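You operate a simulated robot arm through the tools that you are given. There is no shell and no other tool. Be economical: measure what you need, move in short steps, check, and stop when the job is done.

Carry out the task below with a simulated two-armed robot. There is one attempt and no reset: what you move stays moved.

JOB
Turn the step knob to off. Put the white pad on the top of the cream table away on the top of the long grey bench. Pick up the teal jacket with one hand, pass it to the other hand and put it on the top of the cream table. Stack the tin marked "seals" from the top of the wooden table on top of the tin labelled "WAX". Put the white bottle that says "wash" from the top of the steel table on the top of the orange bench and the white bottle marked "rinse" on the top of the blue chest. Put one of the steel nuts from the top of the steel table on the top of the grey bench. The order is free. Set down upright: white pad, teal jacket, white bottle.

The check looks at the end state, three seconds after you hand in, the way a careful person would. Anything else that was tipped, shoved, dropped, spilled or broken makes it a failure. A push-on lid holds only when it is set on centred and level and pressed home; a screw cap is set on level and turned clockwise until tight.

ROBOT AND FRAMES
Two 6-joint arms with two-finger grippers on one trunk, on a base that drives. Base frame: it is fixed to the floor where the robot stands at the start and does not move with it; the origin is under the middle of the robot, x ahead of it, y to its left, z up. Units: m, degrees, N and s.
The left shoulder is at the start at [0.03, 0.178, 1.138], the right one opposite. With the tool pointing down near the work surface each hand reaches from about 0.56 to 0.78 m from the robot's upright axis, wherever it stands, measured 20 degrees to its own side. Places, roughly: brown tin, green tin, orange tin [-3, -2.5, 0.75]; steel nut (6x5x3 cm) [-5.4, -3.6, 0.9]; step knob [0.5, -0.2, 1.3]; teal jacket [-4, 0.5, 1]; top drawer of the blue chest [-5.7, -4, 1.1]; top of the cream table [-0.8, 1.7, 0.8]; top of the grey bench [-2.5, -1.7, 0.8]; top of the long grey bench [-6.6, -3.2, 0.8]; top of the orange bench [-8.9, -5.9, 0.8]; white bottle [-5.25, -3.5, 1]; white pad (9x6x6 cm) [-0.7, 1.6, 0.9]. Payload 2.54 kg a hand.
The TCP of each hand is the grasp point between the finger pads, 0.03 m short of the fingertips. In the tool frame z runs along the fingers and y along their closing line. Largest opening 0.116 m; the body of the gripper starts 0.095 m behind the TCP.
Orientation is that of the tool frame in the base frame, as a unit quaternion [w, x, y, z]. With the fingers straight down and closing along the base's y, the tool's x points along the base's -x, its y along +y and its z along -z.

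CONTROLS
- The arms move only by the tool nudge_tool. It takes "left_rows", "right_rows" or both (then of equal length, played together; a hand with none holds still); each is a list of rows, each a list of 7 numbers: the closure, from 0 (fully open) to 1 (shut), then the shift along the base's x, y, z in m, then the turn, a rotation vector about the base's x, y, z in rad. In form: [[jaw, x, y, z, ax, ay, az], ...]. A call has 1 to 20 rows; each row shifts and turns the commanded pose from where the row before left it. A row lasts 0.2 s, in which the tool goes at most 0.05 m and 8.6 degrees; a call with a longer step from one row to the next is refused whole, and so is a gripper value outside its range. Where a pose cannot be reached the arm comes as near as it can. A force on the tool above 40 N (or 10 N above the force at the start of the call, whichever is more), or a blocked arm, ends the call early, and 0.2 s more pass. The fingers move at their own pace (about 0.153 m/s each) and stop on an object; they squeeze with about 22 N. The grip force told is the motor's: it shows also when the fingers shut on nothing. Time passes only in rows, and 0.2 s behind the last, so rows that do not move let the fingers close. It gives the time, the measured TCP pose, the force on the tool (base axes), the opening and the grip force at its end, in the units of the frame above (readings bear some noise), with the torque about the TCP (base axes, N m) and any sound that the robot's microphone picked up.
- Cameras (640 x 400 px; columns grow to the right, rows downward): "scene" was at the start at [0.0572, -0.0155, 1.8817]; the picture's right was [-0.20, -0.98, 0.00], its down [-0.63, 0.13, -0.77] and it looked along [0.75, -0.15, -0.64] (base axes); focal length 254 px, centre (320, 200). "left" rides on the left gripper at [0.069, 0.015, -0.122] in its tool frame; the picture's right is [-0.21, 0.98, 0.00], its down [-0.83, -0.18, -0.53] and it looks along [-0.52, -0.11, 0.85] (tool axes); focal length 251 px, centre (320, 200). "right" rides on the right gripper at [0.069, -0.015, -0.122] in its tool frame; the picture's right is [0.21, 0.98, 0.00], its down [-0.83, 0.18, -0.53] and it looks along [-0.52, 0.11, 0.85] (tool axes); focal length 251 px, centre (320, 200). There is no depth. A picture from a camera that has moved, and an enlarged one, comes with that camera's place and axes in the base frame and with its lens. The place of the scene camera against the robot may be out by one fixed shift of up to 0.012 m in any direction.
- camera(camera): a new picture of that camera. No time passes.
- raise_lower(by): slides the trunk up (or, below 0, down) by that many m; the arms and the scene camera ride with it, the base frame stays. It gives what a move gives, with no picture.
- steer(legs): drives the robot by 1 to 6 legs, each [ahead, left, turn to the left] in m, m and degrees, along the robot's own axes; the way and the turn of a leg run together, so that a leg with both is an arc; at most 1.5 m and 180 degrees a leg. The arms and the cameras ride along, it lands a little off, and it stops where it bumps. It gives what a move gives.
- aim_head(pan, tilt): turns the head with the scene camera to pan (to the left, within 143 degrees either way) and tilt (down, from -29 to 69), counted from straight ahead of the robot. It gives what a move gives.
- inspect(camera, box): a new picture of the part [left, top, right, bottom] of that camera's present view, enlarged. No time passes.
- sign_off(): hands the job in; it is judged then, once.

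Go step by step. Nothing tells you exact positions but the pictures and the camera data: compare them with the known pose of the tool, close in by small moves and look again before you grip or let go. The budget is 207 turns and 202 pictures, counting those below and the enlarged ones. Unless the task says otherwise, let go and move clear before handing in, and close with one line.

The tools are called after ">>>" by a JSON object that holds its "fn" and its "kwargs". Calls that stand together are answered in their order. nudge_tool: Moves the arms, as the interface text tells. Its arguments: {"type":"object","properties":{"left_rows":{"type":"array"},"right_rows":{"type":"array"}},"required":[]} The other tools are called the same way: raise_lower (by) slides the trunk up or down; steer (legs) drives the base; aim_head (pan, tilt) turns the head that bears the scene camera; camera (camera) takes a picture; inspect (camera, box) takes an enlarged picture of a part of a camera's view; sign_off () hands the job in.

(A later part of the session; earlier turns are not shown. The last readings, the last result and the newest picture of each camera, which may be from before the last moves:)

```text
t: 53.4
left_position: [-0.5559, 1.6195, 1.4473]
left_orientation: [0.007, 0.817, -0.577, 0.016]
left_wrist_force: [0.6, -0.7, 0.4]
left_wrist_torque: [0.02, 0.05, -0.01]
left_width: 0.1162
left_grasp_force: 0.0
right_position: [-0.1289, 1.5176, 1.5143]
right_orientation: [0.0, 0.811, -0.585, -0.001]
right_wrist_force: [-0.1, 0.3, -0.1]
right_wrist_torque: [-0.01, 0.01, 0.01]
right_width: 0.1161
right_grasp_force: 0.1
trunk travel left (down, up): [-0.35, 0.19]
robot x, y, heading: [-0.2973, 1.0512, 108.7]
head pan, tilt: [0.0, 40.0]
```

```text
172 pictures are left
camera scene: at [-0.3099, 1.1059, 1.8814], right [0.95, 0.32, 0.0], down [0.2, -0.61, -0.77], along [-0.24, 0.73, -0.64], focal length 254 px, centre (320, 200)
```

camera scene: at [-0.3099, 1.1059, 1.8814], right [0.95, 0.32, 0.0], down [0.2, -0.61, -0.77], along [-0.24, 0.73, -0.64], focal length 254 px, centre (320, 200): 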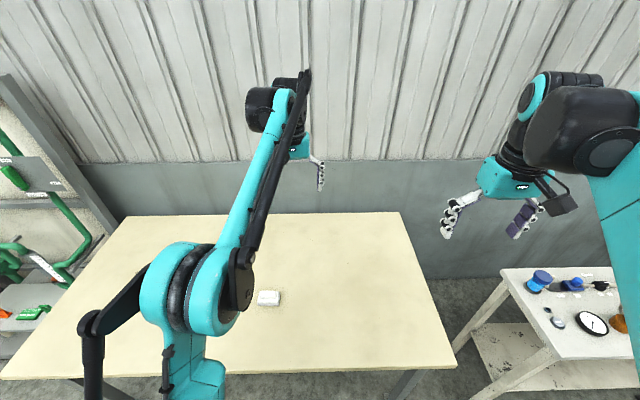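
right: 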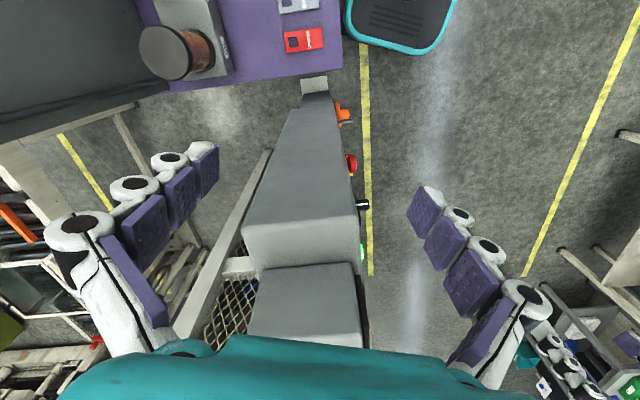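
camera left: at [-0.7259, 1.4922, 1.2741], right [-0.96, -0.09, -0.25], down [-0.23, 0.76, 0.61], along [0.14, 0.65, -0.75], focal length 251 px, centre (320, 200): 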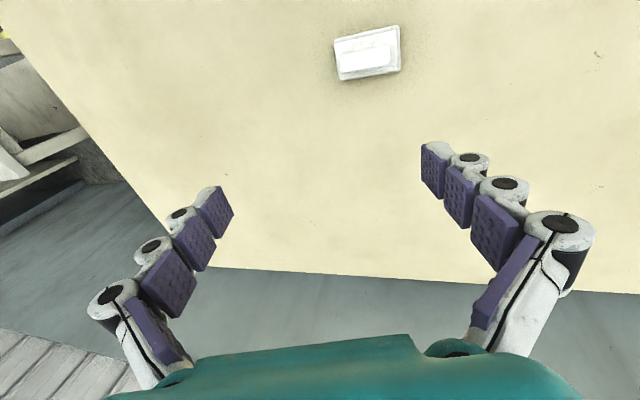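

The left hand is straight again. Now I'll move it over the pad.

>>> {"fn": "nudge_tool", "kwargs": {"left_rows": [[0, -0.017, -0.004, -0.039, 0.03, 0.018, 0], [0, -0.017, -0.004, -0.039, 0, 0, 0], [0, -0.017, -0.004, -0.039, 0, 0, 0], [0, -0.017, -0.004, -0.039, 0, 0, 0], [0, -0.017, -0.004, -0.039, 0, 0, 0], [0, -0.017, -0.004, -0.039, 0, 0, 0], [0, -0.017, -0.004, -0.039, 0, 0, 0], [0, -0.017, -0.004, -0.039, 0, 0, 0], [0, -0.017, -0.004, -0.039, 0, 0, 0], [0, 0, 0, 0, 0, 0, 0]]}}

>>> {"fn": "camera", "kwargs": {"camera": "left"}}

>>> {"fn": "camera", "kwargs": {"camera": "scene"}}

```text
t: 55.6
left_position: [-0.7093, 1.5844, 1.0942]
left_orientation: [-0.001, 0.817, -0.577, -0.001]
left_wrist_force: [1.1, 0.0, 0.4]
left_wrist_torque: [0.02, 0.02, -0.01]
left_width: 0.1159
left_grasp_force: 0.1
right_position: [-0.1275, 1.52, 1.5142]
right_orientation: [0.0, 0.812, -0.584, 0.0]
right_wrist_force: [0.2, -0.1, -0.2]
right_wrist_torque: [0.0, 0.01, 0.03]
right_width: 0.1162
right_grasp_force: 0.0
trunk travel left (down, up): [-0.35, 0.19]
robot x, y, heading: [-0.2933, 1.0541, 108.6]
head pan, tilt: [0.0, 40.0]
```

```text
171 pictures are left
camera left: at [-0.7009, 1.5134, 1.2158], right [-0.99, -0.12, 0.0], down [-0.11, 0.84, 0.54], along [-0.07, 0.53, -0.84], focal length 251 px, centre (320, 200)
```

left: 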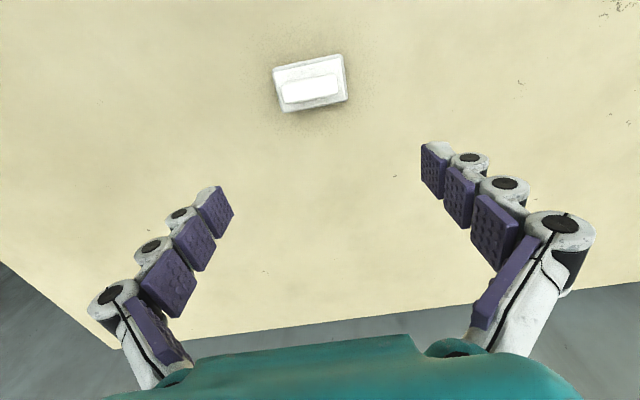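

```text
170 pictures are left
camera scene: at [-0.3093, 1.1072, 1.8814], right [0.95, 0.32, 0.0], down [0.2, -0.61, -0.77], along [-0.24, 0.73, -0.64], focal length 254 px, centre (320, 200)
```

scene: 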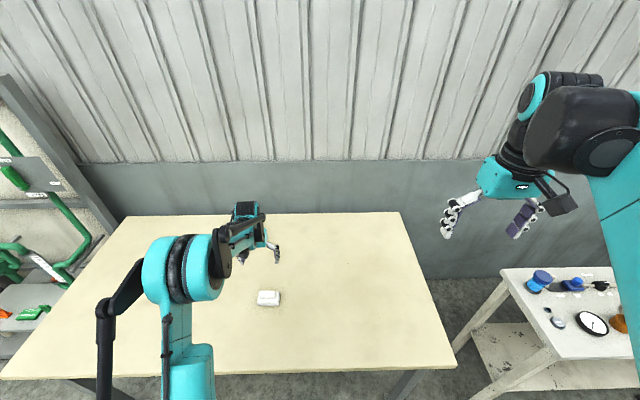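

I'll shift about 2 cm and descend to roughly 10 cm above the pad, then look again.

>>> {"fn": "nudge_tool", "kwargs": {"left_rows": [[0, 0.004, -0.0045, -0.035, 0, 0, 0], [0, 0.004, -0.0045, -0.035, 0, 0, 0], [0, 0.004, -0.0045, -0.035, 0, 0, 0], [0, 0.003, -0.0035, -0.035, 0, 0, 0], [0, 0, 0, 0, 0, 0, 0]]}}

>>> {"fn": "camera", "kwargs": {"camera": "left"}}

```text
t: 56.8
left_position: [-0.6949, 1.5676, 0.9553]
left_orientation: [-0.001, 0.817, -0.577, -0.001]
left_wrist_force: [0.6, 0.3, 0.3]
left_wrist_torque: [0.03, -0.01, -0.01]
left_width: 0.116
left_grasp_force: 0.0
right_position: [-0.1287, 1.5199, 1.5142]
right_orientation: [0.0, 0.811, -0.584, 0.0]
right_wrist_force: [0.3, 0.0, -1.1]
right_wrist_torque: [0.03, 0.02, 0.01]
right_width: 0.116
right_grasp_force: 0.0
trunk travel left (down, up): [-0.35, 0.19]
robot x, y, heading: [-0.2937, 1.0547, 108.6]
head pan, tilt: [0.0, 40.0]
```

```text
169 pictures are left
camera left: at [-0.6855, 1.4961, 1.077], right [-0.99, -0.12, 0.0], down [-0.11, 0.84, 0.54], along [-0.07, 0.53, -0.84], focal length 251 px, centre (320, 200)
```

left: 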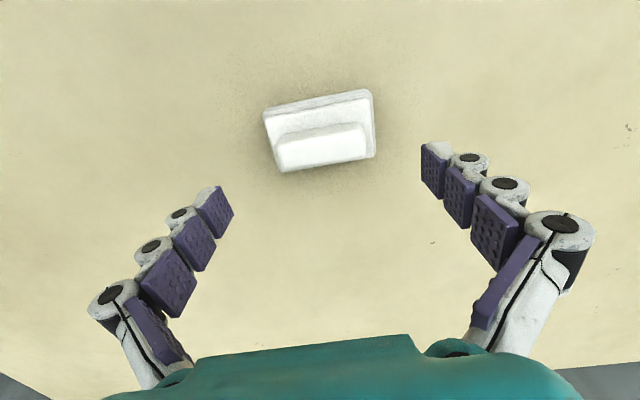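

>>> {"fn": "nudge_tool", "kwargs": {"left_rows": [[0, 0, 0, -0.03, 0, 0, 0], [0, 0, 0, -0.03, 0, 0, 0], [0, 0, 0, 0, 0, 0, 0]]}}

>>> {"fn": "camera", "kwargs": {"camera": "left"}}

>>> {"fn": "inspect", "kwargs": {"camera": "scene", "box": [200, 230, 330, 330]}}

```text
t: 57.6
left_position: [-0.6925, 1.5675, 0.8962]
left_orientation: [-0.002, 0.817, -0.577, 0.0]
left_wrist_force: [-1.3, -0.2, -0.4]
left_wrist_torque: [0.0, 0.01, -0.03]
left_width: 0.1161
left_grasp_force: 0.1
right_position: [-0.1285, 1.5195, 1.5144]
right_orientation: [0.0, 0.811, -0.585, 0.0]
right_wrist_force: [0.9, -0.4, 0.4]
right_wrist_torque: [-0.01, 0.02, 0.03]
right_width: 0.1161
right_grasp_force: 0.1
trunk travel left (down, up): [-0.35, 0.19]
robot x, y, heading: [-0.2952, 1.0555, 108.3]
head pan, tilt: [0.0, 40.0]
```

```text
168 pictures are left
camera left: at [-0.6839, 1.4962, 1.0179], right [-0.99, -0.12, 0.0], down [-0.11, 0.84, 0.54], along [-0.07, 0.53, -0.84], focal length 251 px, centre (320, 200)
```

left: 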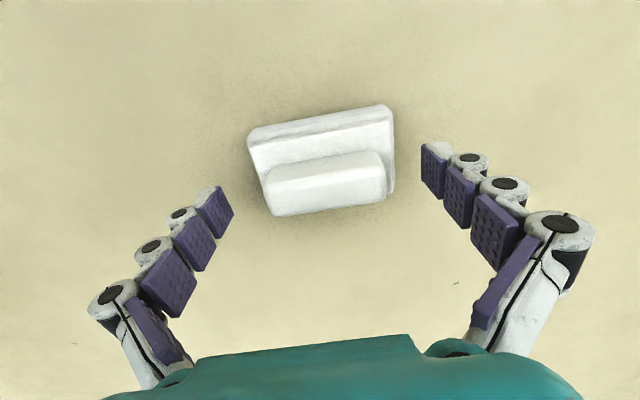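

```text
4.00 times, centred on (265, 280) of scene
camera zoom: at [-0.3101, 1.1074, 1.8814], right [0.95, 0.32, 0.0], down [0.2, -0.61, -0.77], along [-0.24, 0.73, -0.64], focal length 1016 px, centre (540, -120)
```

zoom: 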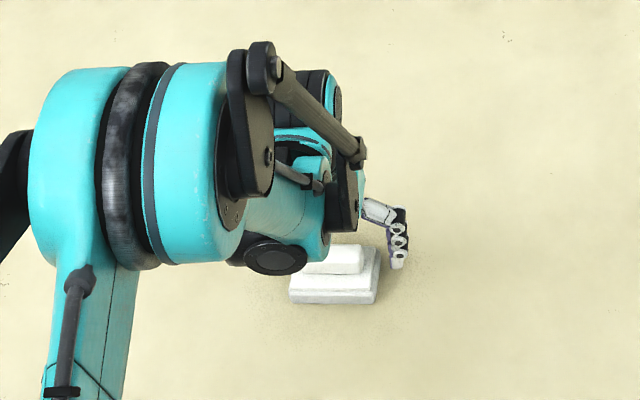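

The handle is centred between the fingers and the tips are around base height. I'll close gently here.

>>> {"fn": "nudge_tool", "kwargs": {"left_rows": [[0, 0.0005, -0.004, -0.004, 0, 0, 0], [0.6, 0, 0, 0, 0, 0, 0], [0.6, 0, 0, 0, 0, 0, 0], [0.6, 0, 0, 0, 0, 0, 0]]}}

>>> {"fn": "camera", "kwargs": {"camera": "left"}}

```text
t: 58.4
left_position: [-0.6932, 1.562, 0.8953]
left_orientation: [-0.002, 0.817, -0.576, -0.003]
left_wrist_force: [-3.6, -1.0, 24.8]
left_wrist_torque: [-0.06, -0.2, -0.09]
left_width: 0.0822
left_grasp_force: 22.2
right_position: [-0.1275, 1.517, 1.516]
right_orientation: [0.0, 0.811, -0.585, -0.001]
right_wrist_force: [0.0, -0.7, -1.0]
right_wrist_torque: [0.0, 0.05, 0.03]
right_width: 0.1159
right_grasp_force: 0.0
trunk travel left (down, up): [-0.35, 0.19]
robot x, y, heading: [-0.2962, 1.0542, 108.4]
head pan, tilt: [0.0, 40.0]
stopped in row 4 (left hand): the force on the tool passed its limit at 43 N (the readings are from after the stop); the commanded pose is now the measured one
```

```text
166 pictures are left
camera left: at [-0.6843, 1.4916, 1.0165], right [-0.99, -0.13, 0.0], down [-0.1, 0.84, 0.54], along [-0.07, 0.53, -0.84], focal length 251 px, centre (320, 200)
```

left: 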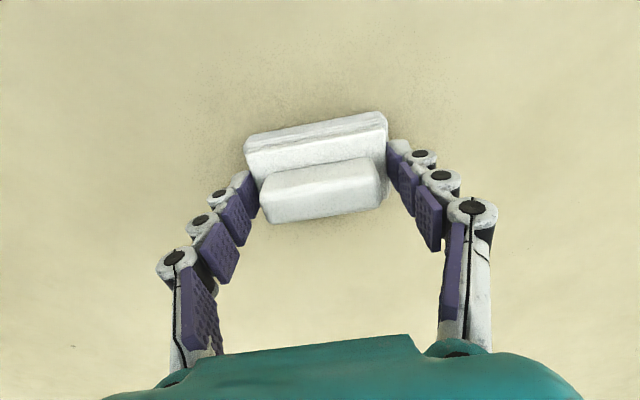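

The fingertips pressed down on the base while closing. I'll open, rise 1 cm and close again on the handle.

>>> {"fn": "nudge_tool", "kwargs": {"left_rows": [[0.1, 0, 0, 0.005, 0, 0, 0], [0.1, 0, 0, 0.006, 0, 0, 0], [0.8, 0, 0, 0, 0, 0, 0], [0.8, 0, 0, 0, 0, 0, 0], [0.8, 0, 0, 0, 0, 0, 0]]}}

>>> {"fn": "camera", "kwargs": {"camera": "left"}}

```text
t: 59.5
left_position: [-0.6935, 1.564, 0.9066]
left_orientation: [0.0, 0.817, -0.577, -0.003]
left_wrist_force: [0.3, -3.2, 22.0]
left_wrist_torque: [-0.13, -0.28, -0.07]
left_width: 0.0644
left_grasp_force: 21.7
right_position: [-0.1273, 1.5184, 1.5151]
right_orientation: [-0.001, 0.811, -0.584, 0.0]
right_wrist_force: [-0.5, -0.4, -0.2]
right_wrist_torque: [-0.01, 0.0, -0.01]
right_width: 0.1161
right_grasp_force: 0.1
trunk travel left (down, up): [-0.35, 0.19]
robot x, y, heading: [-0.2985, 1.055, 108.4]
head pan, tilt: [0.0, 40.0]
stopped in row 5 (left hand): the force on the tool passed its limit at 41 N (the readings are from after the stop); the commanded pose is now the measured one
```

```text
165 pictures are left
camera left: at [-0.6843, 1.4921, 1.0282], right [-0.99, -0.13, 0.0], down [-0.1, 0.84, 0.54], along [-0.07, 0.53, -0.84], focal length 251 px, centre (320, 200)
```

left: 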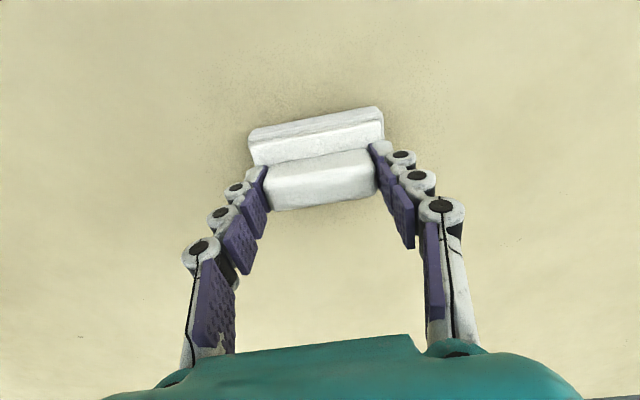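

The handle is gripped at 6.4 cm. I'll lift it.

>>> {"fn": "nudge_tool", "kwargs": {"left_rows": [[1, 0, 0, 0.003, 0, 0, 0], [1, 0, 0, 0, 0, 0, 0], [1, 0, 0, 0.03, 0, 0, 0], [1, 0, 0, 0.04, 0, 0, 0], [1, 0, 0, 0.04, 0, 0, 0], [1, 0, 0, 0, 0, 0, 0]]}}

>>> {"fn": "camera", "kwargs": {"camera": "left"}}

```text
t: 60.9
left_position: [-0.6955, 1.5637, 1.0184]
left_orientation: [-0.001, 0.817, -0.576, -0.002]
left_wrist_force: [-0.6, -0.5, -1.7]
left_wrist_torque: [0.02, -0.02, 0.02]
left_width: 0.0643
left_grasp_force: 22.5
right_position: [-0.1295, 1.521, 1.5136]
right_orientation: [-0.001, 0.812, -0.584, 0.0]
right_wrist_force: [0.4, 0.3, -0.2]
right_wrist_torque: [-0.03, -0.02, 0.02]
right_width: 0.1161
right_grasp_force: 0.0
trunk travel left (down, up): [-0.35, 0.19]
robot x, y, heading: [-0.2953, 1.0506, 108.6]
head pan, tilt: [0.0, 40.0]
```

```text
164 pictures are left
camera left: at [-0.6855, 1.4935, 1.1394], right [-0.99, -0.13, 0.0], down [-0.11, 0.84, 0.54], along [-0.07, 0.53, -0.84], focal length 251 px, centre (320, 200)
```

left: 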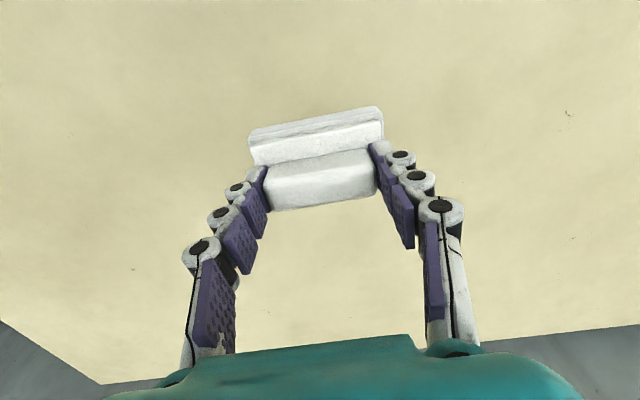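

The pad is held firmly. I'll raise it, back away from the table, and turn towards the far area to survey the route.

>>> {"fn": "nudge_tool", "kwargs": {"left_rows": [[1, 0, 0, 0.045, 0, 0, 0], [1, 0, 0, 0.045, 0, 0, 0], [1, 0, 0, 0.045, 0, 0, 0], [1, 0, 0, 0.045, 0, 0, 0], [1, 0, 0, 0.045, 0, 0, 0], [1, 0, 0, 0, 0, 0, 0]]}}

>>> {"fn": "steer", "kwargs": {"legs": [[-0.45, 0, 0], [0, 0, 100]]}}

>>> {"fn": "aim_head", "kwargs": {"pan": 10, "tilt": 20}}

>>> {"fn": "camera", "kwargs": {"camera": "scene"}}

```text
t: 62.2
left_position: [-0.6934, 1.5669, 1.2449]
left_orientation: [-0.002, 0.817, -0.577, -0.002]
left_wrist_force: [-0.4, 0.3, -0.7]
left_wrist_torque: [-0.03, 0.0, 0.02]
left_width: 0.0639
left_grasp_force: 22.0
right_position: [-0.129, 1.5209, 1.5148]
right_orientation: [0.0, 0.811, -0.584, -0.001]
right_wrist_force: [0.4, -0.2, -0.6]
right_wrist_torque: [-0.01, -0.02, 0.01]
right_width: 0.1159
right_grasp_force: 0.1
trunk travel left (down, up): [-0.35, 0.19]
robot x, y, heading: [-0.2971, 1.0517, 108.3]
head pan, tilt: [0.0, 40.0]
```

```text
t: 69.2
left_position: [-0.5846, 0.1481, 1.244]
left_orientation: [0.0, 0.965, 0.264, -0.002]
left_wrist_force: [0.7, -1.1, -1.2]
left_wrist_torque: [0.04, -0.01, 0.03]
left_width: 0.0641
left_grasp_force: 22.5
right_position: [-0.6465, 0.7108, 1.5152]
right_orientation: [0.0, 0.967, 0.255, 0.0]
right_wrist_force: [0.5, -0.1, -0.8]
right_wrist_torque: [-0.01, 0.0, 0.0]
right_width: 0.1159
right_grasp_force: 0.0
trunk travel left (down, up): [-0.35, 0.19]
robot x, y, heading: [-0.1546, 0.6395, -150.5]
head pan, tilt: [0.0, 40.0]
```

```text
t: 70.0
left_position: [-0.5844, 0.1482, 1.2442]
left_orientation: [0.001, 0.965, 0.264, -0.002]
left_wrist_force: [0.1, 0.4, -1.3]
left_wrist_torque: [0.03, -0.02, 0.01]
left_width: 0.0637
left_grasp_force: 21.9
right_position: [-0.6477, 0.7125, 1.5141]
right_orientation: [0.0, 0.967, 0.255, 0.0]
right_wrist_force: [0.1, 0.1, 0.7]
right_wrist_torque: [0.02, 0.0, 0.03]
right_width: 0.1159
right_grasp_force: 0.1
trunk travel left (down, up): [-0.35, 0.19]
robot x, y, heading: [-0.1583, 0.6385, -150.3]
head pan, tilt: [10.0, 20.0]
```

```text
163 pictures are left
camera scene: at [-0.1997, 0.5932, 1.9127], right [-0.64, 0.77, 0.0], down [0.26, 0.22, -0.94], along [-0.72, -0.6, -0.34], focal length 254 px, centre (320, 200)
```

scene: 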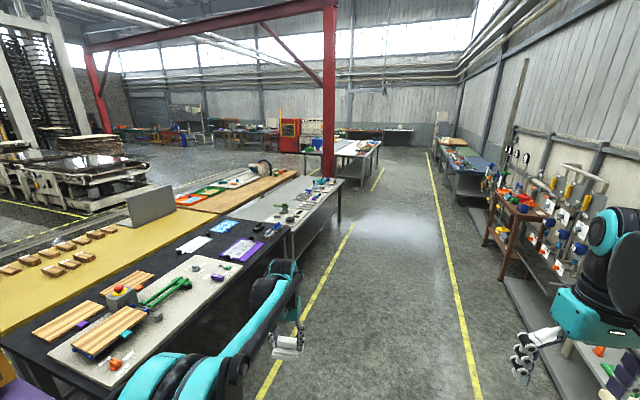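

I see an aisle running at heading about 198.6° (to the -x side), with benches on the left; the long grey bench is about 7.3 m along and 1.6 m left. I'll drive along the aisle and look.

>>> {"fn": "steer", "kwargs": {"legs": [[0, 0, -11], [1.5, 0.1, 0], [1.5, 0.05, 0], [1.5, 0, 0], [1.3, 0, 0]]}}

>>> {"fn": "aim_head", "kwargs": {"pan": 30, "tilt": 25}}

>>> {"fn": "camera", "kwargs": {"camera": "scene"}}

```text
refused: leg 2 is longer than a leg can be; nothing moved
```

```text
t: 70.8
left_position: [-0.5843, 0.15, 1.2438]
left_orientation: [0.001, 0.964, 0.264, -0.003]
left_wrist_force: [0.0, 0.1, -0.4]
left_wrist_torque: [0.01, 0.0, -0.02]
left_width: 0.0638
left_grasp_force: 22.3
right_position: [-0.6469, 0.7113, 1.515]
right_orientation: [-0.001, 0.967, 0.254, 0.0]
right_wrist_force: [-0.2, 0.2, -0.9]
right_wrist_torque: [-0.04, -0.02, 0.0]
right_width: 0.1159
right_grasp_force: 0.0
trunk travel left (down, up): [-0.35, 0.19]
robot x, y, heading: [-0.158, 0.6345, -150.5]
head pan, tilt: [30.0, 25.0]
```

```text
162 pictures are left
camera scene: at [-0.1746, 0.573, 1.9047], right [-0.86, 0.51, 0.0], down [0.21, 0.36, -0.91], along [-0.46, -0.78, -0.42], focal length 254 px, centre (320, 200)
```

scene: 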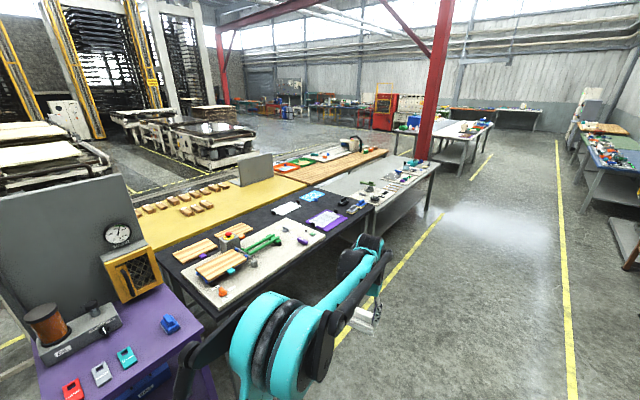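

>>> {"fn": "steer", "kwargs": {"legs": [[0, 0, -11], [1.48, 0.1, 0], [1.48, 0.05, 0], [1.5, 0, 0], [1.3, 0, 0]]}}

>>> {"fn": "camera", "kwargs": {"camera": "scene"}}

```text
t: 99.1
left_position: [-6.0601, -1.8322, 1.2428]
left_orientation: [0.0, 0.983, 0.183, -0.002]
left_wrist_force: [-0.7, 0.2, -0.8]
left_wrist_torque: [0.0, -0.02, 0.03]
left_width: 0.0639
left_grasp_force: 21.8
right_position: [-6.0283, -1.2661, 1.5138]
right_orientation: [0.0, 0.985, 0.173, 0.0]
right_wrist_force: [0.3, 0.3, 0.1]
right_wrist_torque: [0.0, -0.03, 0.02]
right_width: 0.1159
right_grasp_force: 0.0
trunk travel left (down, up): [-0.35, 0.19]
robot x, y, heading: [-5.559, -1.4227, -160.0]
head pan, tilt: [30.0, 25.0]
```

```text
161 pictures are left
camera scene: at [-5.5854, -1.4816, 1.9047], right [-0.77, 0.64, 0.0], down [0.27, 0.32, -0.91], along [-0.58, -0.69, -0.42], focal length 254 px, centre (320, 200)
```

scene: 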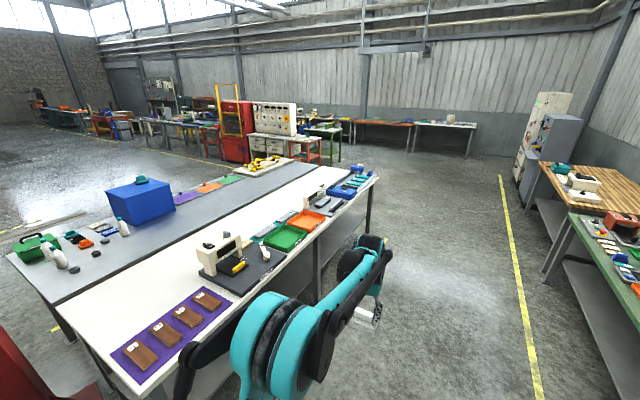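

I take the light grey front table to be the long grey bench; the darker steel table with bottles and the blue chest stands behind it. I'll drive alongside and face it to find a free spot.

>>> {"fn": "steer", "kwargs": {"legs": [[0.9, 0.0, 0], [0, 0, 88.5]]}}

>>> {"fn": "aim_head", "kwargs": {"pan": 0, "tilt": 35}}

>>> {"fn": "camera", "kwargs": {"camera": "scene"}}

```text
t: 107.6
left_position: [-6.0097, -2.2418, 1.2442]
left_orientation: [0.002, 0.577, 0.817, -0.002]
left_wrist_force: [0.3, 0.0, -0.6]
left_wrist_torque: [0.01, 0.0, -0.01]
left_width: 0.0643
left_grasp_force: 22.0
right_position: [-6.5723, -2.1961, 1.5158]
right_orientation: [0.0, 0.585, 0.811, 0.0]
right_wrist_force: [-0.3, -0.5, 0.0]
right_wrist_torque: [0.02, -0.01, 0.01]
right_width: 0.1162
right_grasp_force: 0.0
trunk travel left (down, up): [-0.35, 0.19]
robot x, y, heading: [-6.4043, -1.7272, -71.7]
head pan, tilt: [30.0, 25.0]
```

```text
t: 108.5
left_position: [-6.0095, -2.2428, 1.243]
left_orientation: [0.002, 0.577, 0.817, -0.001]
left_wrist_force: [0.3, -0.4, -1.1]
left_wrist_torque: [0.01, 0.0, 0.0]
left_width: 0.0639
left_grasp_force: 22.2
right_position: [-6.5744, -2.1947, 1.5153]
right_orientation: [0.0, 0.586, 0.811, 0.0]
right_wrist_force: [-0.1, -0.4, -0.5]
right_wrist_torque: [-0.01, 0.0, 0.01]
right_width: 0.1161
right_grasp_force: 0.1
trunk travel left (down, up): [-0.35, 0.19]
robot x, y, heading: [-6.4061, -1.7292, -71.8]
head pan, tilt: [0.0, 35.0]
```

```text
160 pictures are left
camera scene: at [-6.3834, -1.7826, 1.8889], right [-0.95, -0.32, 0.0], down [-0.18, 0.54, -0.82], along [0.26, -0.78, -0.57], focal length 254 px, centre (320, 200)
```

scene: 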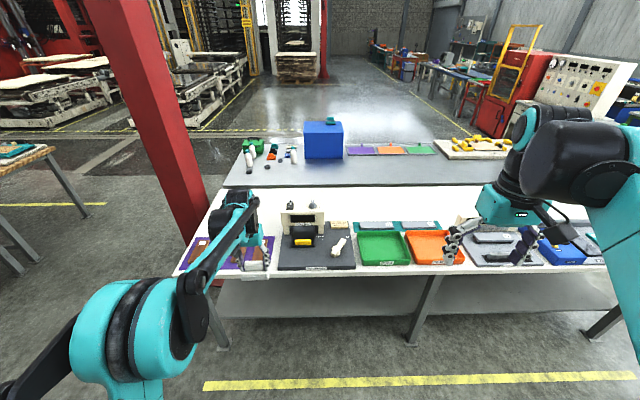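

The front strip of the bench is busy with mats and trays; I need a free patch within reach. I'll inspect the left part and look at the right end.

>>> {"fn": "inspect", "kwargs": {"camera": "scene", "box": [170, 180, 370, 290]}}

>>> {"fn": "aim_head", "kwargs": {"pan": -45, "tilt": 35}}

>>> {"fn": "camera", "kwargs": {"camera": "scene"}}

```text
3.20 times, centred on (270, 235) of scene
camera zoom: at [-6.3834, -1.7826, 1.8889], right [-0.95, -0.32, 0.0], down [-0.18, 0.54, -0.82], along [0.26, -0.78, -0.57], focal length 812 px, centre (480, 88)
```

zoom: 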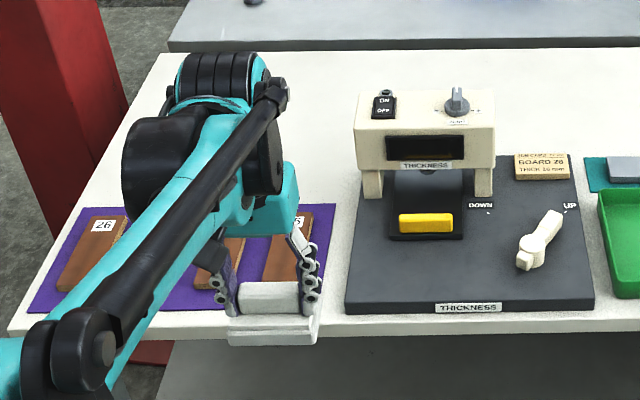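

```text
t: 109.7
left_position: [-6.0104, -2.243, 1.2438]
left_orientation: [0.002, 0.577, 0.816, -0.001]
left_wrist_force: [-1.1, -0.2, -0.4]
left_wrist_torque: [0.0, -0.03, 0.02]
left_width: 0.0639
left_grasp_force: 21.7
right_position: [-6.5727, -2.1945, 1.515]
right_orientation: [0.0, 0.585, 0.811, 0.0]
right_wrist_force: [-0.2, -0.1, 0.3]
right_wrist_torque: [0.01, -0.02, -0.04]
right_width: 0.116
right_grasp_force: 0.1
trunk travel left (down, up): [-0.35, 0.19]
robot x, y, heading: [-6.408, -1.7264, -71.7]
head pan, tilt: [-45.0, 35.0]
```

```text
158 pictures are left
camera scene: at [-6.4506, -1.7779, 1.8889], right [-0.89, 0.45, 0.0], down [0.26, 0.51, -0.82], along [-0.37, -0.73, -0.57], focal length 254 px, centre (320, 200)
```

scene: 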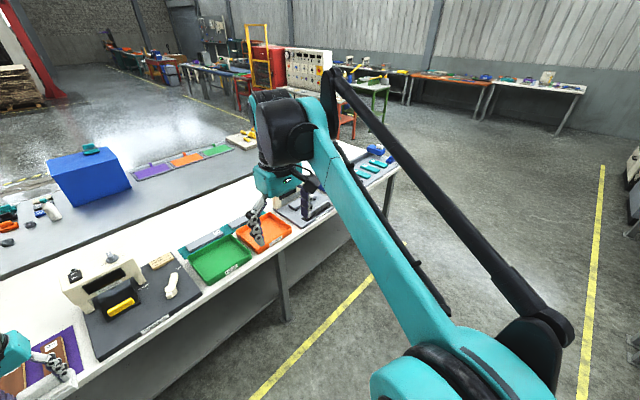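

Behind the purple mat there is a free patch about 0.35 m from the front edge. I'll drive closer, then check the clearance between my base and the bench edge.

>>> {"fn": "steer", "kwargs": {"legs": [[0.5, 0.17, 0]]}}

>>> {"fn": "aim_head", "kwargs": {"pan": 0, "tilt": 62}}

>>> {"fn": "camera", "kwargs": {"camera": "scene"}}

>>> {"fn": "camera", "kwargs": {"camera": "left"}}

```text
t: 112.8
left_position: [-5.6878, -2.6717, 1.245]
left_orientation: [0.002, 0.577, 0.817, -0.001]
left_wrist_force: [0.5, -0.1, -1.7]
left_wrist_torque: [0.0, -0.02, -0.02]
left_width: 0.0636
left_grasp_force: 22.3
right_position: [-6.2528, -2.6241, 1.5147]
right_orientation: [0.0, 0.585, 0.811, 0.0]
right_wrist_force: [-0.6, 0.4, -0.8]
right_wrist_torque: [0.01, 0.0, 0.0]
right_width: 0.1159
right_grasp_force: 0.0
trunk travel left (down, up): [-0.35, 0.19]
robot x, y, heading: [-6.0828, -2.1562, -71.4]
head pan, tilt: [-45.0, 35.0]
```

```text
t: 113.9
left_position: [-5.6875, -2.6705, 1.2445]
left_orientation: [0.002, 0.577, 0.817, -0.001]
left_wrist_force: [-0.1, 0.3, -0.7]
left_wrist_torque: [0.01, -0.01, -0.01]
left_width: 0.0637
left_grasp_force: 21.9
right_position: [-6.2529, -2.6242, 1.5147]
right_orientation: [0.0, 0.585, 0.811, 0.0]
right_wrist_force: [1.0, 0.0, -0.6]
right_wrist_torque: [0.01, 0.03, 0.03]
right_width: 0.1163
right_grasp_force: 0.1
trunk travel left (down, up): [-0.35, 0.19]
robot x, y, heading: [-6.085, -2.1547, -71.5]
head pan, tilt: [0.0, 62.0]
```

```text
157 pictures are left
camera scene: at [-6.0696, -2.189, 1.8523], right [-0.95, -0.31, 0.0], down [-0.28, 0.84, -0.47], along [0.15, -0.45, -0.88], focal length 254 px, centre (320, 200)
```

scene: 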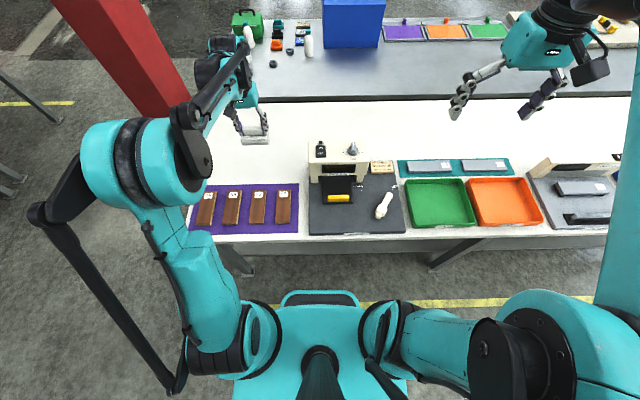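

```text
156 pictures are left
camera left: at [-5.6972, -2.6005, 1.3655], right [0.99, 0.12, 0.0], down [0.1, -0.84, 0.54], along [0.07, -0.53, -0.84], focal length 251 px, centre (320, 200)
```

left: 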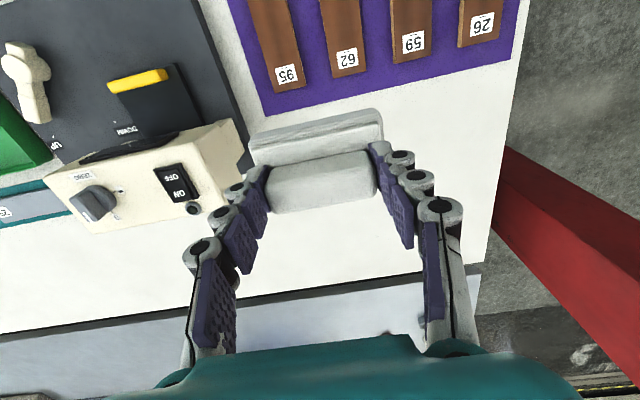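

The bench edge is about 0.41 m from my axis and the base still has clearance. I'll creep 6 cm closer and move the pad over the free patch behind the mat.

>>> {"fn": "steer", "kwargs": {"legs": [[0.06, 0, 0]]}}

>>> {"fn": "nudge_tool", "kwargs": {"left_rows": [[1, 0.03, -0.03, 0, 0, 0, 0], [1, 0.03, -0.035, 0, 0, 0, 0], [1, 0, 0, -0.045, 0, 0, 0], [1, 0, 0, -0.045, 0, 0, 0], [1, 0, 0, -0.045, 0, 0, 0], [1, 0, 0, -0.045, 0, 0, 0], [1, 0, 0, -0.04, 0, 0, 0], [1, 0, 0, 0, 0, 0, 0]]}}

>>> {"fn": "camera", "kwargs": {"camera": "left"}}

>>> {"fn": "camera", "kwargs": {"camera": "scene"}}

```text
t: 114.9
left_position: [-5.6692, -2.7267, 1.244]
left_orientation: [0.003, 0.578, 0.816, -0.001]
left_wrist_force: [-0.5, -0.5, -0.7]
left_wrist_torque: [-0.02, 0.02, -0.04]
left_width: 0.0642
left_grasp_force: 22.0
right_position: [-6.234, -2.679, 1.5143]
right_orientation: [0.0, 0.585, 0.811, 0.001]
right_wrist_force: [-0.2, 0.5, -0.1]
right_wrist_torque: [0.04, 0.04, 0.0]
right_width: 0.116
right_grasp_force: 0.0
trunk travel left (down, up): [-0.35, 0.19]
robot x, y, heading: [-6.0662, -2.2161, -72.0]
head pan, tilt: [0.0, 62.0]
```

```text
t: 116.7
left_position: [-5.6106, -2.791, 1.0242]
left_orientation: [0.002, 0.577, 0.817, -0.001]
left_wrist_force: [0.0, 0.2, 0.4]
left_wrist_torque: [-0.01, 0.01, -0.03]
left_width: 0.0641
left_grasp_force: 21.9
right_position: [-6.235, -2.6786, 1.5162]
right_orientation: [0.001, 0.586, 0.81, 0.0]
right_wrist_force: [-0.6, 0.0, 0.2]
right_wrist_torque: [-0.04, -0.01, 0.01]
right_width: 0.116
right_grasp_force: 0.2
trunk travel left (down, up): [-0.35, 0.19]
robot x, y, heading: [-6.0687, -2.2132, -71.9]
head pan, tilt: [0.0, 62.0]
```

```text
155 pictures are left
camera left: at [-5.6188, -2.7197, 1.1462], right [0.99, 0.12, 0.0], down [0.1, -0.84, 0.54], along [0.07, -0.53, -0.84], focal length 251 px, centre (320, 200)
```

left: 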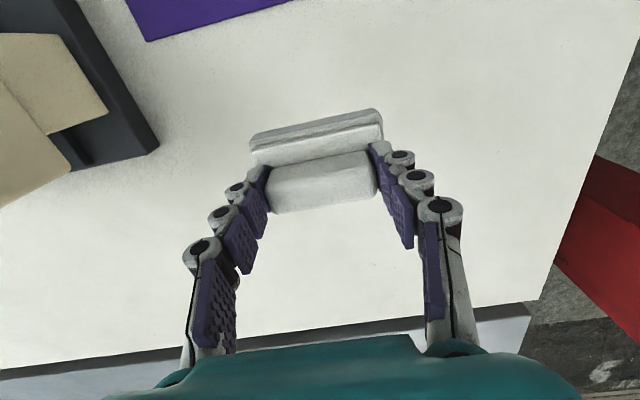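

```text
154 pictures are left
camera scene: at [-6.0518, -2.2435, 1.8524], right [-0.95, -0.31, 0.0], down [-0.28, 0.84, -0.47], along [0.15, -0.45, -0.88], focal length 254 px, centre (320, 200)
```

scene: 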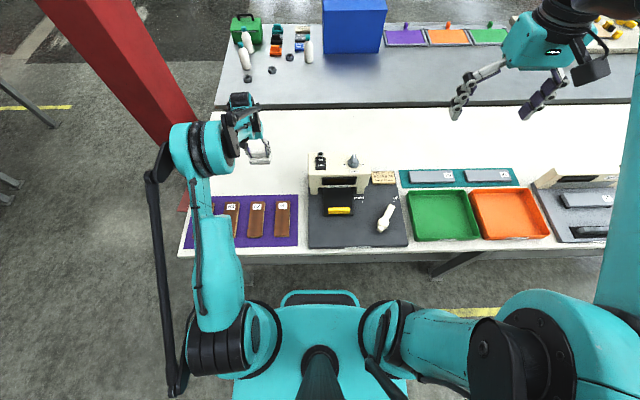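

The spot below is clear. I'll descend, slowly near the surface.

>>> {"fn": "nudge_tool", "kwargs": {"left_rows": [[1, 0, 0, -0.04, 0, 0, 0], [1, 0, 0, -0.03, 0, 0, 0], [1, 0, 0, -0.015, 0, 0, 0], [1, 0, 0, -0.01, 0, 0, 0], [1, 0, 0, 0, 0, 0, 0]]}}

>>> {"fn": "camera", "kwargs": {"camera": "left"}}

```text
t: 117.9
left_position: [-5.6105, -2.7905, 0.929]
left_orientation: [0.002, 0.577, 0.817, -0.001]
left_wrist_force: [-0.1, -0.7, -0.7]
left_wrist_torque: [-0.02, 0.0, -0.03]
left_width: 0.0639
left_grasp_force: 22.0
right_position: [-6.2345, -2.6777, 1.515]
right_orientation: [-0.001, 0.586, 0.811, 0.0]
right_wrist_force: [-0.4, 0.2, 0.4]
right_wrist_torque: [-0.02, 0.0, 0.03]
right_width: 0.1162
right_grasp_force: 0.0
trunk travel left (down, up): [-0.35, 0.19]
robot x, y, heading: [-6.0641, -2.2141, -71.7]
head pan, tilt: [0.0, 62.0]
```

```text
153 pictures are left
camera left: at [-5.6189, -2.7206, 1.0503], right [0.99, 0.12, 0.0], down [0.1, -0.84, 0.54], along [0.07, -0.53, -0.84], focal length 251 px, centre (320, 200)
```

left: 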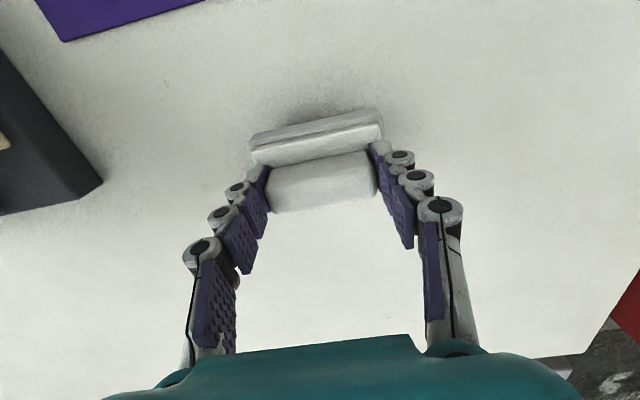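

Close to the surface now; I'll continue in small steps until contact shows.

>>> {"fn": "nudge_tool", "kwargs": {"left_rows": [[1, 0, 0, -0.006, 0, 0, 0], [1, 0, 0, -0.006, 0, 0, 0], [1, 0, 0, -0.006, 0, 0, 0], [1, 0, 0, -0.004, 0, 0, 0], [1, 0, 0, 0, 0, 0, 0]]}}

>>> {"fn": "camera", "kwargs": {"camera": "left"}}

```text
t: 119.1
left_position: [-5.6098, -2.792, 0.9075]
left_orientation: [0.002, 0.578, 0.816, -0.002]
left_wrist_force: [1.5, -1.4, 5.6]
left_wrist_torque: [-0.02, -0.01, 0.02]
left_width: 0.0641
left_grasp_force: 22.4
right_position: [-6.2349, -2.6783, 1.5155]
right_orientation: [0.0, 0.586, 0.811, 0.0]
right_wrist_force: [0.2, 0.4, 0.8]
right_wrist_torque: [-0.02, 0.01, -0.02]
right_width: 0.1162
right_grasp_force: 0.1
trunk travel left (down, up): [-0.35, 0.19]
robot x, y, heading: [-6.0666, -2.2135, -71.7]
head pan, tilt: [0.0, 62.0]
```

```text
152 pictures are left
camera left: at [-5.6191, -2.7211, 1.029], right [0.99, 0.12, 0.0], down [0.1, -0.84, 0.54], along [0.07, -0.53, -0.84], focal length 251 px, centre (320, 200)
```

left: 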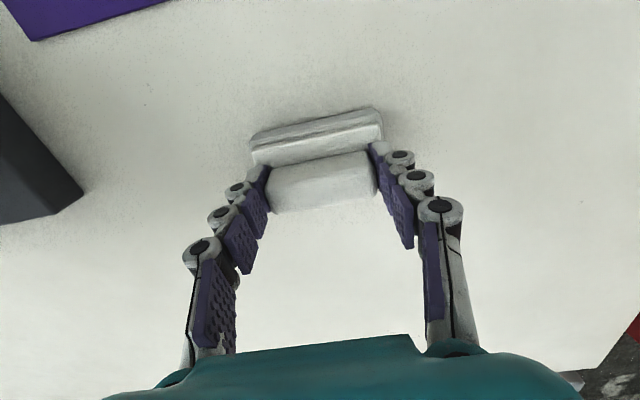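

Contact (about 6 N), at the same height as on the cream table. I'll release and rise.

>>> {"fn": "nudge_tool", "kwargs": {"left_rows": [[0.3, 0, 0, 0, 0, 0, 0], [0, 0, 0, 0, 0, 0, 0], [0, 0, 0, 0.03, 0, 0, 0], [0, 0, 0, 0.045, 0, 0, 0], [0, 0, 0, 0.045, 0, 0, 0], [0, 0, 0, 0.045, 0, 0, 0], [0, 0, 0, 0.045, 0, 0, 0], [0, 0, 0, 0.045, 0, 0, 0], [0, 0, 0, 0.045, 0, 0, 0], [0, 0, 0, 0, 0, 0, 0]]}}

>>> {"fn": "camera", "kwargs": {"camera": "left"}}

>>> {"fn": "aim_head", "kwargs": {"pan": 15, "tilt": 35}}

>>> {"fn": "camera", "kwargs": {"camera": "scene"}}

```text
t: 121.3
left_position: [-5.6086, -2.7933, 1.208]
left_orientation: [0.001, 0.577, 0.817, 0.0]
left_wrist_force: [-0.2, -0.6, 0.4]
left_wrist_torque: [0.05, -0.03, 0.0]
left_width: 0.1161
left_grasp_force: 0.0
right_position: [-6.2337, -2.6803, 1.5146]
right_orientation: [0.0, 0.585, 0.811, 0.0]
right_wrist_force: [1.1, 0.6, 0.3]
right_wrist_torque: [0.03, 0.01, -0.03]
right_width: 0.1159
right_grasp_force: 0.0
trunk travel left (down, up): [-0.35, 0.19]
robot x, y, heading: [-6.0668, -2.2123, -72.1]
head pan, tilt: [0.0, 62.0]
```

```text
151 pictures are left
camera left: at [-5.6176, -2.7227, 1.3285], right [0.99, 0.12, 0.0], down [0.1, -0.84, 0.54], along [0.07, -0.53, -0.84], focal length 251 px, centre (320, 200)
```

left: 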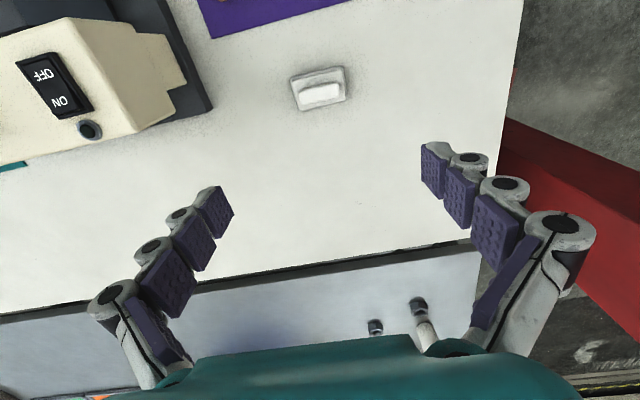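

```text
t: 122.2
left_position: [-5.6092, -2.7928, 1.2066]
left_orientation: [0.002, 0.577, 0.817, -0.002]
left_wrist_force: [0.1, -0.5, 0.7]
left_wrist_torque: [0.0, 0.03, -0.01]
left_width: 0.1161
left_grasp_force: 0.0
right_position: [-6.2344, -2.6784, 1.5141]
right_orientation: [-0.001, 0.585, 0.811, 0.0]
right_wrist_force: [0.4, -0.1, -0.5]
right_wrist_torque: [0.01, 0.01, -0.02]
right_width: 0.1161
right_grasp_force: 0.0
trunk travel left (down, up): [-0.35, 0.19]
robot x, y, heading: [-6.0651, -2.2099, -71.7]
head pan, tilt: [15.0, 35.0]
```

```text
150 pictures are left
camera scene: at [-6.0232, -2.2569, 1.8888], right [-0.84, -0.55, 0.0], down [-0.32, 0.48, -0.82], along [0.45, -0.68, -0.57], focal length 254 px, centre (320, 200)
```

scene: 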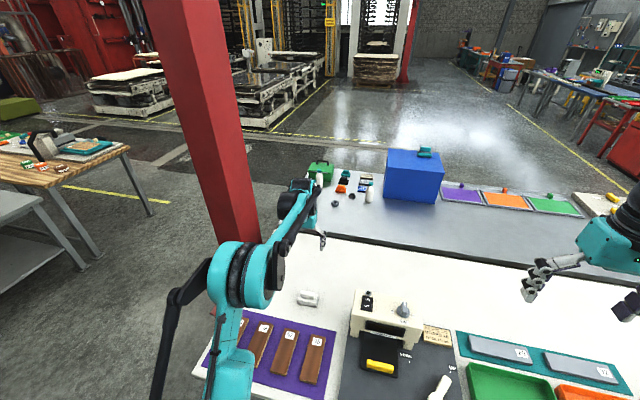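

The pad stands upright on the bench. Now I'll go round the open right end of the bench to the far side of the steel table.

>>> {"fn": "steer", "kwargs": {"legs": [[-0.45, 0, 0], [0, -1.45, 0], [0, -1.4, 0]]}}

>>> {"fn": "aim_head", "kwargs": {"pan": 0, "tilt": 28}}

>>> {"fn": "camera", "kwargs": {"camera": "scene"}}

```text
t: 138.1
left_position: [-8.4086, -3.2792, 1.2067]
left_orientation: [0.002, 0.579, 0.815, -0.001]
left_wrist_force: [-0.7, -0.2, 0.3]
left_wrist_torque: [0.01, -0.01, 0.01]
left_width: 0.1161
left_grasp_force: 0.1
right_position: [-9.0344, -3.1616, 1.5144]
right_orientation: [-0.001, 0.587, 0.81, 0.0]
right_wrist_force: [0.1, 0.4, 0.2]
right_wrist_torque: [-0.01, -0.01, 0.01]
right_width: 0.116
right_grasp_force: 0.1
trunk travel left (down, up): [-0.35, 0.19]
robot x, y, heading: [-8.8623, -2.6985, -72.0]
head pan, tilt: [15.0, 35.0]
```

```text
t: 138.8
left_position: [-8.4095, -3.279, 1.2054]
left_orientation: [0.002, 0.579, 0.815, -0.002]
left_wrist_force: [0.0, 0.2, 0.1]
left_wrist_torque: [0.03, 0.0, 0.01]
left_width: 0.1163
left_grasp_force: 0.1
right_position: [-9.0336, -3.1613, 1.5137]
right_orientation: [0.0, 0.588, 0.809, 0.0]
right_wrist_force: [0.1, 0.3, 0.6]
right_wrist_torque: [0.02, 0.02, -0.02]
right_width: 0.116
right_grasp_force: 0.0
trunk travel left (down, up): [-0.35, 0.19]
robot x, y, heading: [-8.8646, -2.6996, -71.8]
head pan, tilt: [0.0, 28.0]
```

```text
149 pictures are left
camera scene: at [-8.8394, -2.7538, 1.8998], right [-0.95, -0.31, 0.0], down [-0.15, 0.45, -0.88], along [0.27, -0.84, -0.47], focal length 254 px, centre (320, 200)
```

scene: 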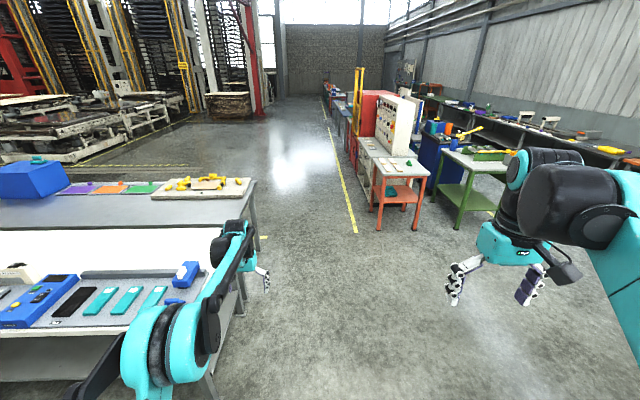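

The aisle between the benches is clear, and the orange bench is the small orange table ahead right. The bottles and nuts sit near the left end of the steel table, so I'll drive round its far side towards that end.

>>> {"fn": "steer", "kwargs": {"legs": [[1.5, 0, 0], [1.5, 0, 0], [0.15, 0, 0], [0, 1.35, 0], [0, 1.35, 0], [0, 1.35, 0]]}}

>>> {"fn": "aim_head", "kwargs": {"pan": -90, "tilt": 35}}

>>> {"fn": "camera", "kwargs": {"camera": "scene"}}

```text
t: 173.3
left_position: [-3.6028, -5.1437, 1.2064]
left_orientation: [0.002, 0.593, 0.805, -0.002]
left_wrist_force: [-0.1, 0.4, -0.4]
left_wrist_torque: [-0.01, 0.0, 0.01]
left_width: 0.1161
left_grasp_force: 0.1
right_position: [-4.2244, -5.0054, 1.5142]
right_orientation: [-0.001, 0.602, 0.799, 0.0]
right_wrist_force: [-0.2, 0.0, 0.1]
right_wrist_torque: [0.01, 0.02, -0.01]
right_width: 0.1161
right_grasp_force: 0.1
trunk travel left (down, up): [-0.35, 0.19]
robot x, y, heading: [-4.0363, -4.5471, -73.9]
head pan, tilt: [0.0, 28.0]
```

```text
t: 174.9
left_position: [-3.6045, -5.1439, 1.2069]
left_orientation: [0.002, 0.593, 0.805, -0.002]
left_wrist_force: [0.3, 0.6, 0.1]
left_wrist_torque: [0.01, -0.02, 0.01]
left_width: 0.1159
left_grasp_force: 0.0
right_position: [-4.2246, -5.0062, 1.5157]
right_orientation: [-0.001, 0.601, 0.799, 0.001]
right_wrist_force: [-0.2, -0.4, -0.3]
right_wrist_torque: [-0.04, 0.0, -0.01]
right_width: 0.1158
right_grasp_force: 0.1
trunk travel left (down, up): [-0.35, 0.19]
robot x, y, heading: [-4.0357, -4.544, -73.9]
head pan, tilt: [-90.0, 35.0]
```

```text
148 pictures are left
camera scene: at [-4.1268, -4.5404, 1.8889], right [-0.28, 0.96, 0.0], down [0.55, 0.16, -0.82], along [-0.79, -0.23, -0.57], focal length 254 px, centre (320, 200)
```

scene: 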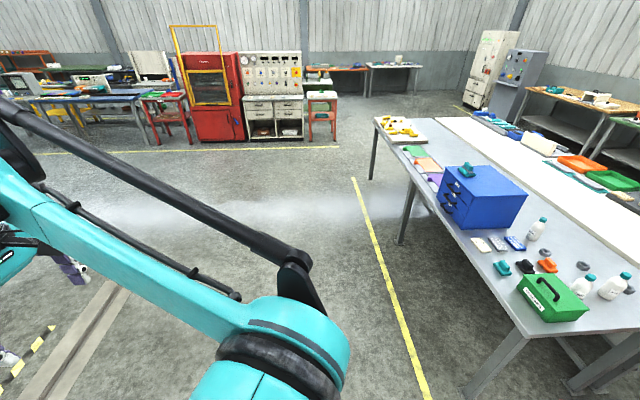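

Good view of the steel table: three white bottles, small parts, the green box and the blue chest. I'll zoom in.

>>> {"fn": "inspect", "kwargs": {"camera": "scene", "box": [420, 150, 640, 330]}}

```text
2.22 times, centred on (530, 240) of scene
camera zoom: at [-4.1268, -4.5404, 1.8889], right [-0.28, 0.96, 0.0], down [0.55, 0.16, -0.82], along [-0.79, -0.23, -0.57], focal length 564 px, centre (-147, 111)
```

zoom: 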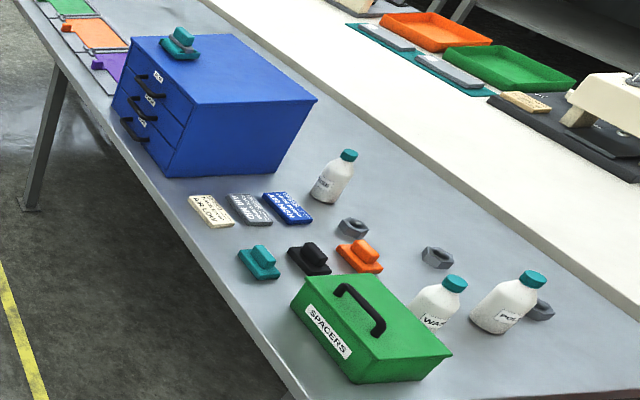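

I see bottles (one reads "WA…"), nuts, and the chest. I'll turn to face the table's left end and move in.

>>> {"fn": "steer", "kwargs": {"legs": [[0, 0, -87.5], [0, -0.8, 0]]}}

>>> {"fn": "aim_head", "kwargs": {"pan": -20, "tilt": 40}}

>>> {"fn": "camera", "kwargs": {"camera": "scene"}}

```text
t: 183.0
left_position: [-4.8684, -4.2358, 1.2062]
left_orientation: [0.001, 0.986, 0.166, -0.002]
left_wrist_force: [0.2, -0.5, -0.3]
left_wrist_torque: [-0.01, -0.01, 0.02]
left_width: 0.1163
left_grasp_force: 0.1
right_position: [-4.751, -3.6101, 1.5147]
right_orientation: [0.001, 0.988, 0.156, 0.0]
right_wrist_force: [0.5, 0.3, -0.3]
right_wrist_torque: [0.01, 0.02, 0.01]
right_width: 0.1162
right_grasp_force: 0.1
trunk travel left (down, up): [-0.35, 0.19]
robot x, y, heading: [-4.2905, -3.7782, -162.0]
head pan, tilt: [-90.0, 35.0]
```

```text
t: 184.4
left_position: [-4.8677, -4.2358, 1.2065]
left_orientation: [0.0, 0.986, 0.166, -0.003]
left_wrist_force: [0.2, 1.6, -0.6]
left_wrist_torque: [0.03, 0.0, 0.01]
left_width: 0.1158
left_grasp_force: 0.1
right_position: [-4.7507, -3.6095, 1.5147]
right_orientation: [0.0, 0.988, 0.156, 0.001]
right_wrist_force: [0.0, -0.1, 0.6]
right_wrist_torque: [-0.01, 0.01, 0.02]
right_width: 0.1161
right_grasp_force: 0.0
trunk travel left (down, up): [-0.35, 0.19]
robot x, y, heading: [-4.2874, -3.7833, -162.0]
head pan, tilt: [-20.0, 40.0]
```

```text
146 pictures are left
camera scene: at [-4.3394, -3.7678, 1.8813], right [0.04, 1.0, 0.0], down [0.64, -0.02, -0.77], along [-0.77, 0.03, -0.64], focal length 254 px, centre (320, 200)
```

scene: 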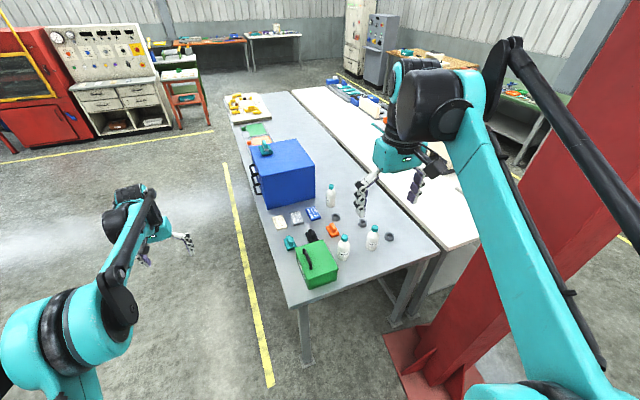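

>>> {"fn": "inspect", "kwargs": {"camera": "scene", "box": [260, 175, 440, 290]}}

>>> {"fn": "inspect", "kwargs": {"camera": "scene", "box": [320, 220, 400, 270]}}

```text
3.48 times, centred on (350, 232) of scene
camera zoom: at [-4.3394, -3.7678, 1.8813], right [0.04, 1.0, 0.0], down [0.64, -0.02, -0.77], along [-0.77, 0.03, -0.64], focal length 883 px, centre (216, 87)
```

zoom: 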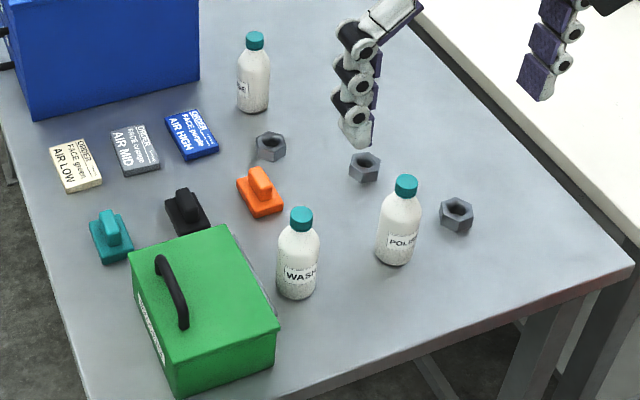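

```text
8.00 times, centred on (360, 245) of scene
camera zoom: at [-4.3394, -3.7678, 1.8813], right [0.04, 1.0, 0.0], down [0.64, -0.02, -0.77], along [-0.77, 0.03, -0.64], focal length 2031 px, centre (0, -160)
```

zoom: 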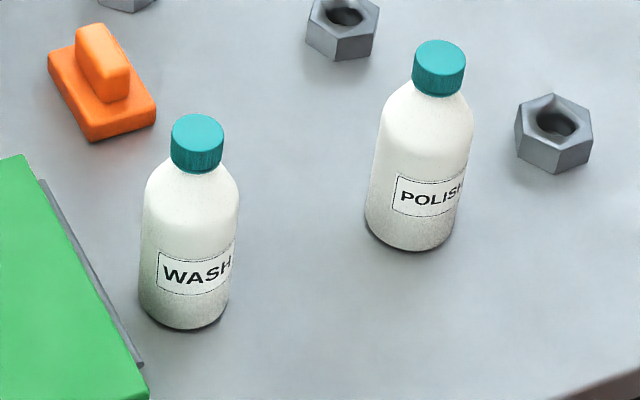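

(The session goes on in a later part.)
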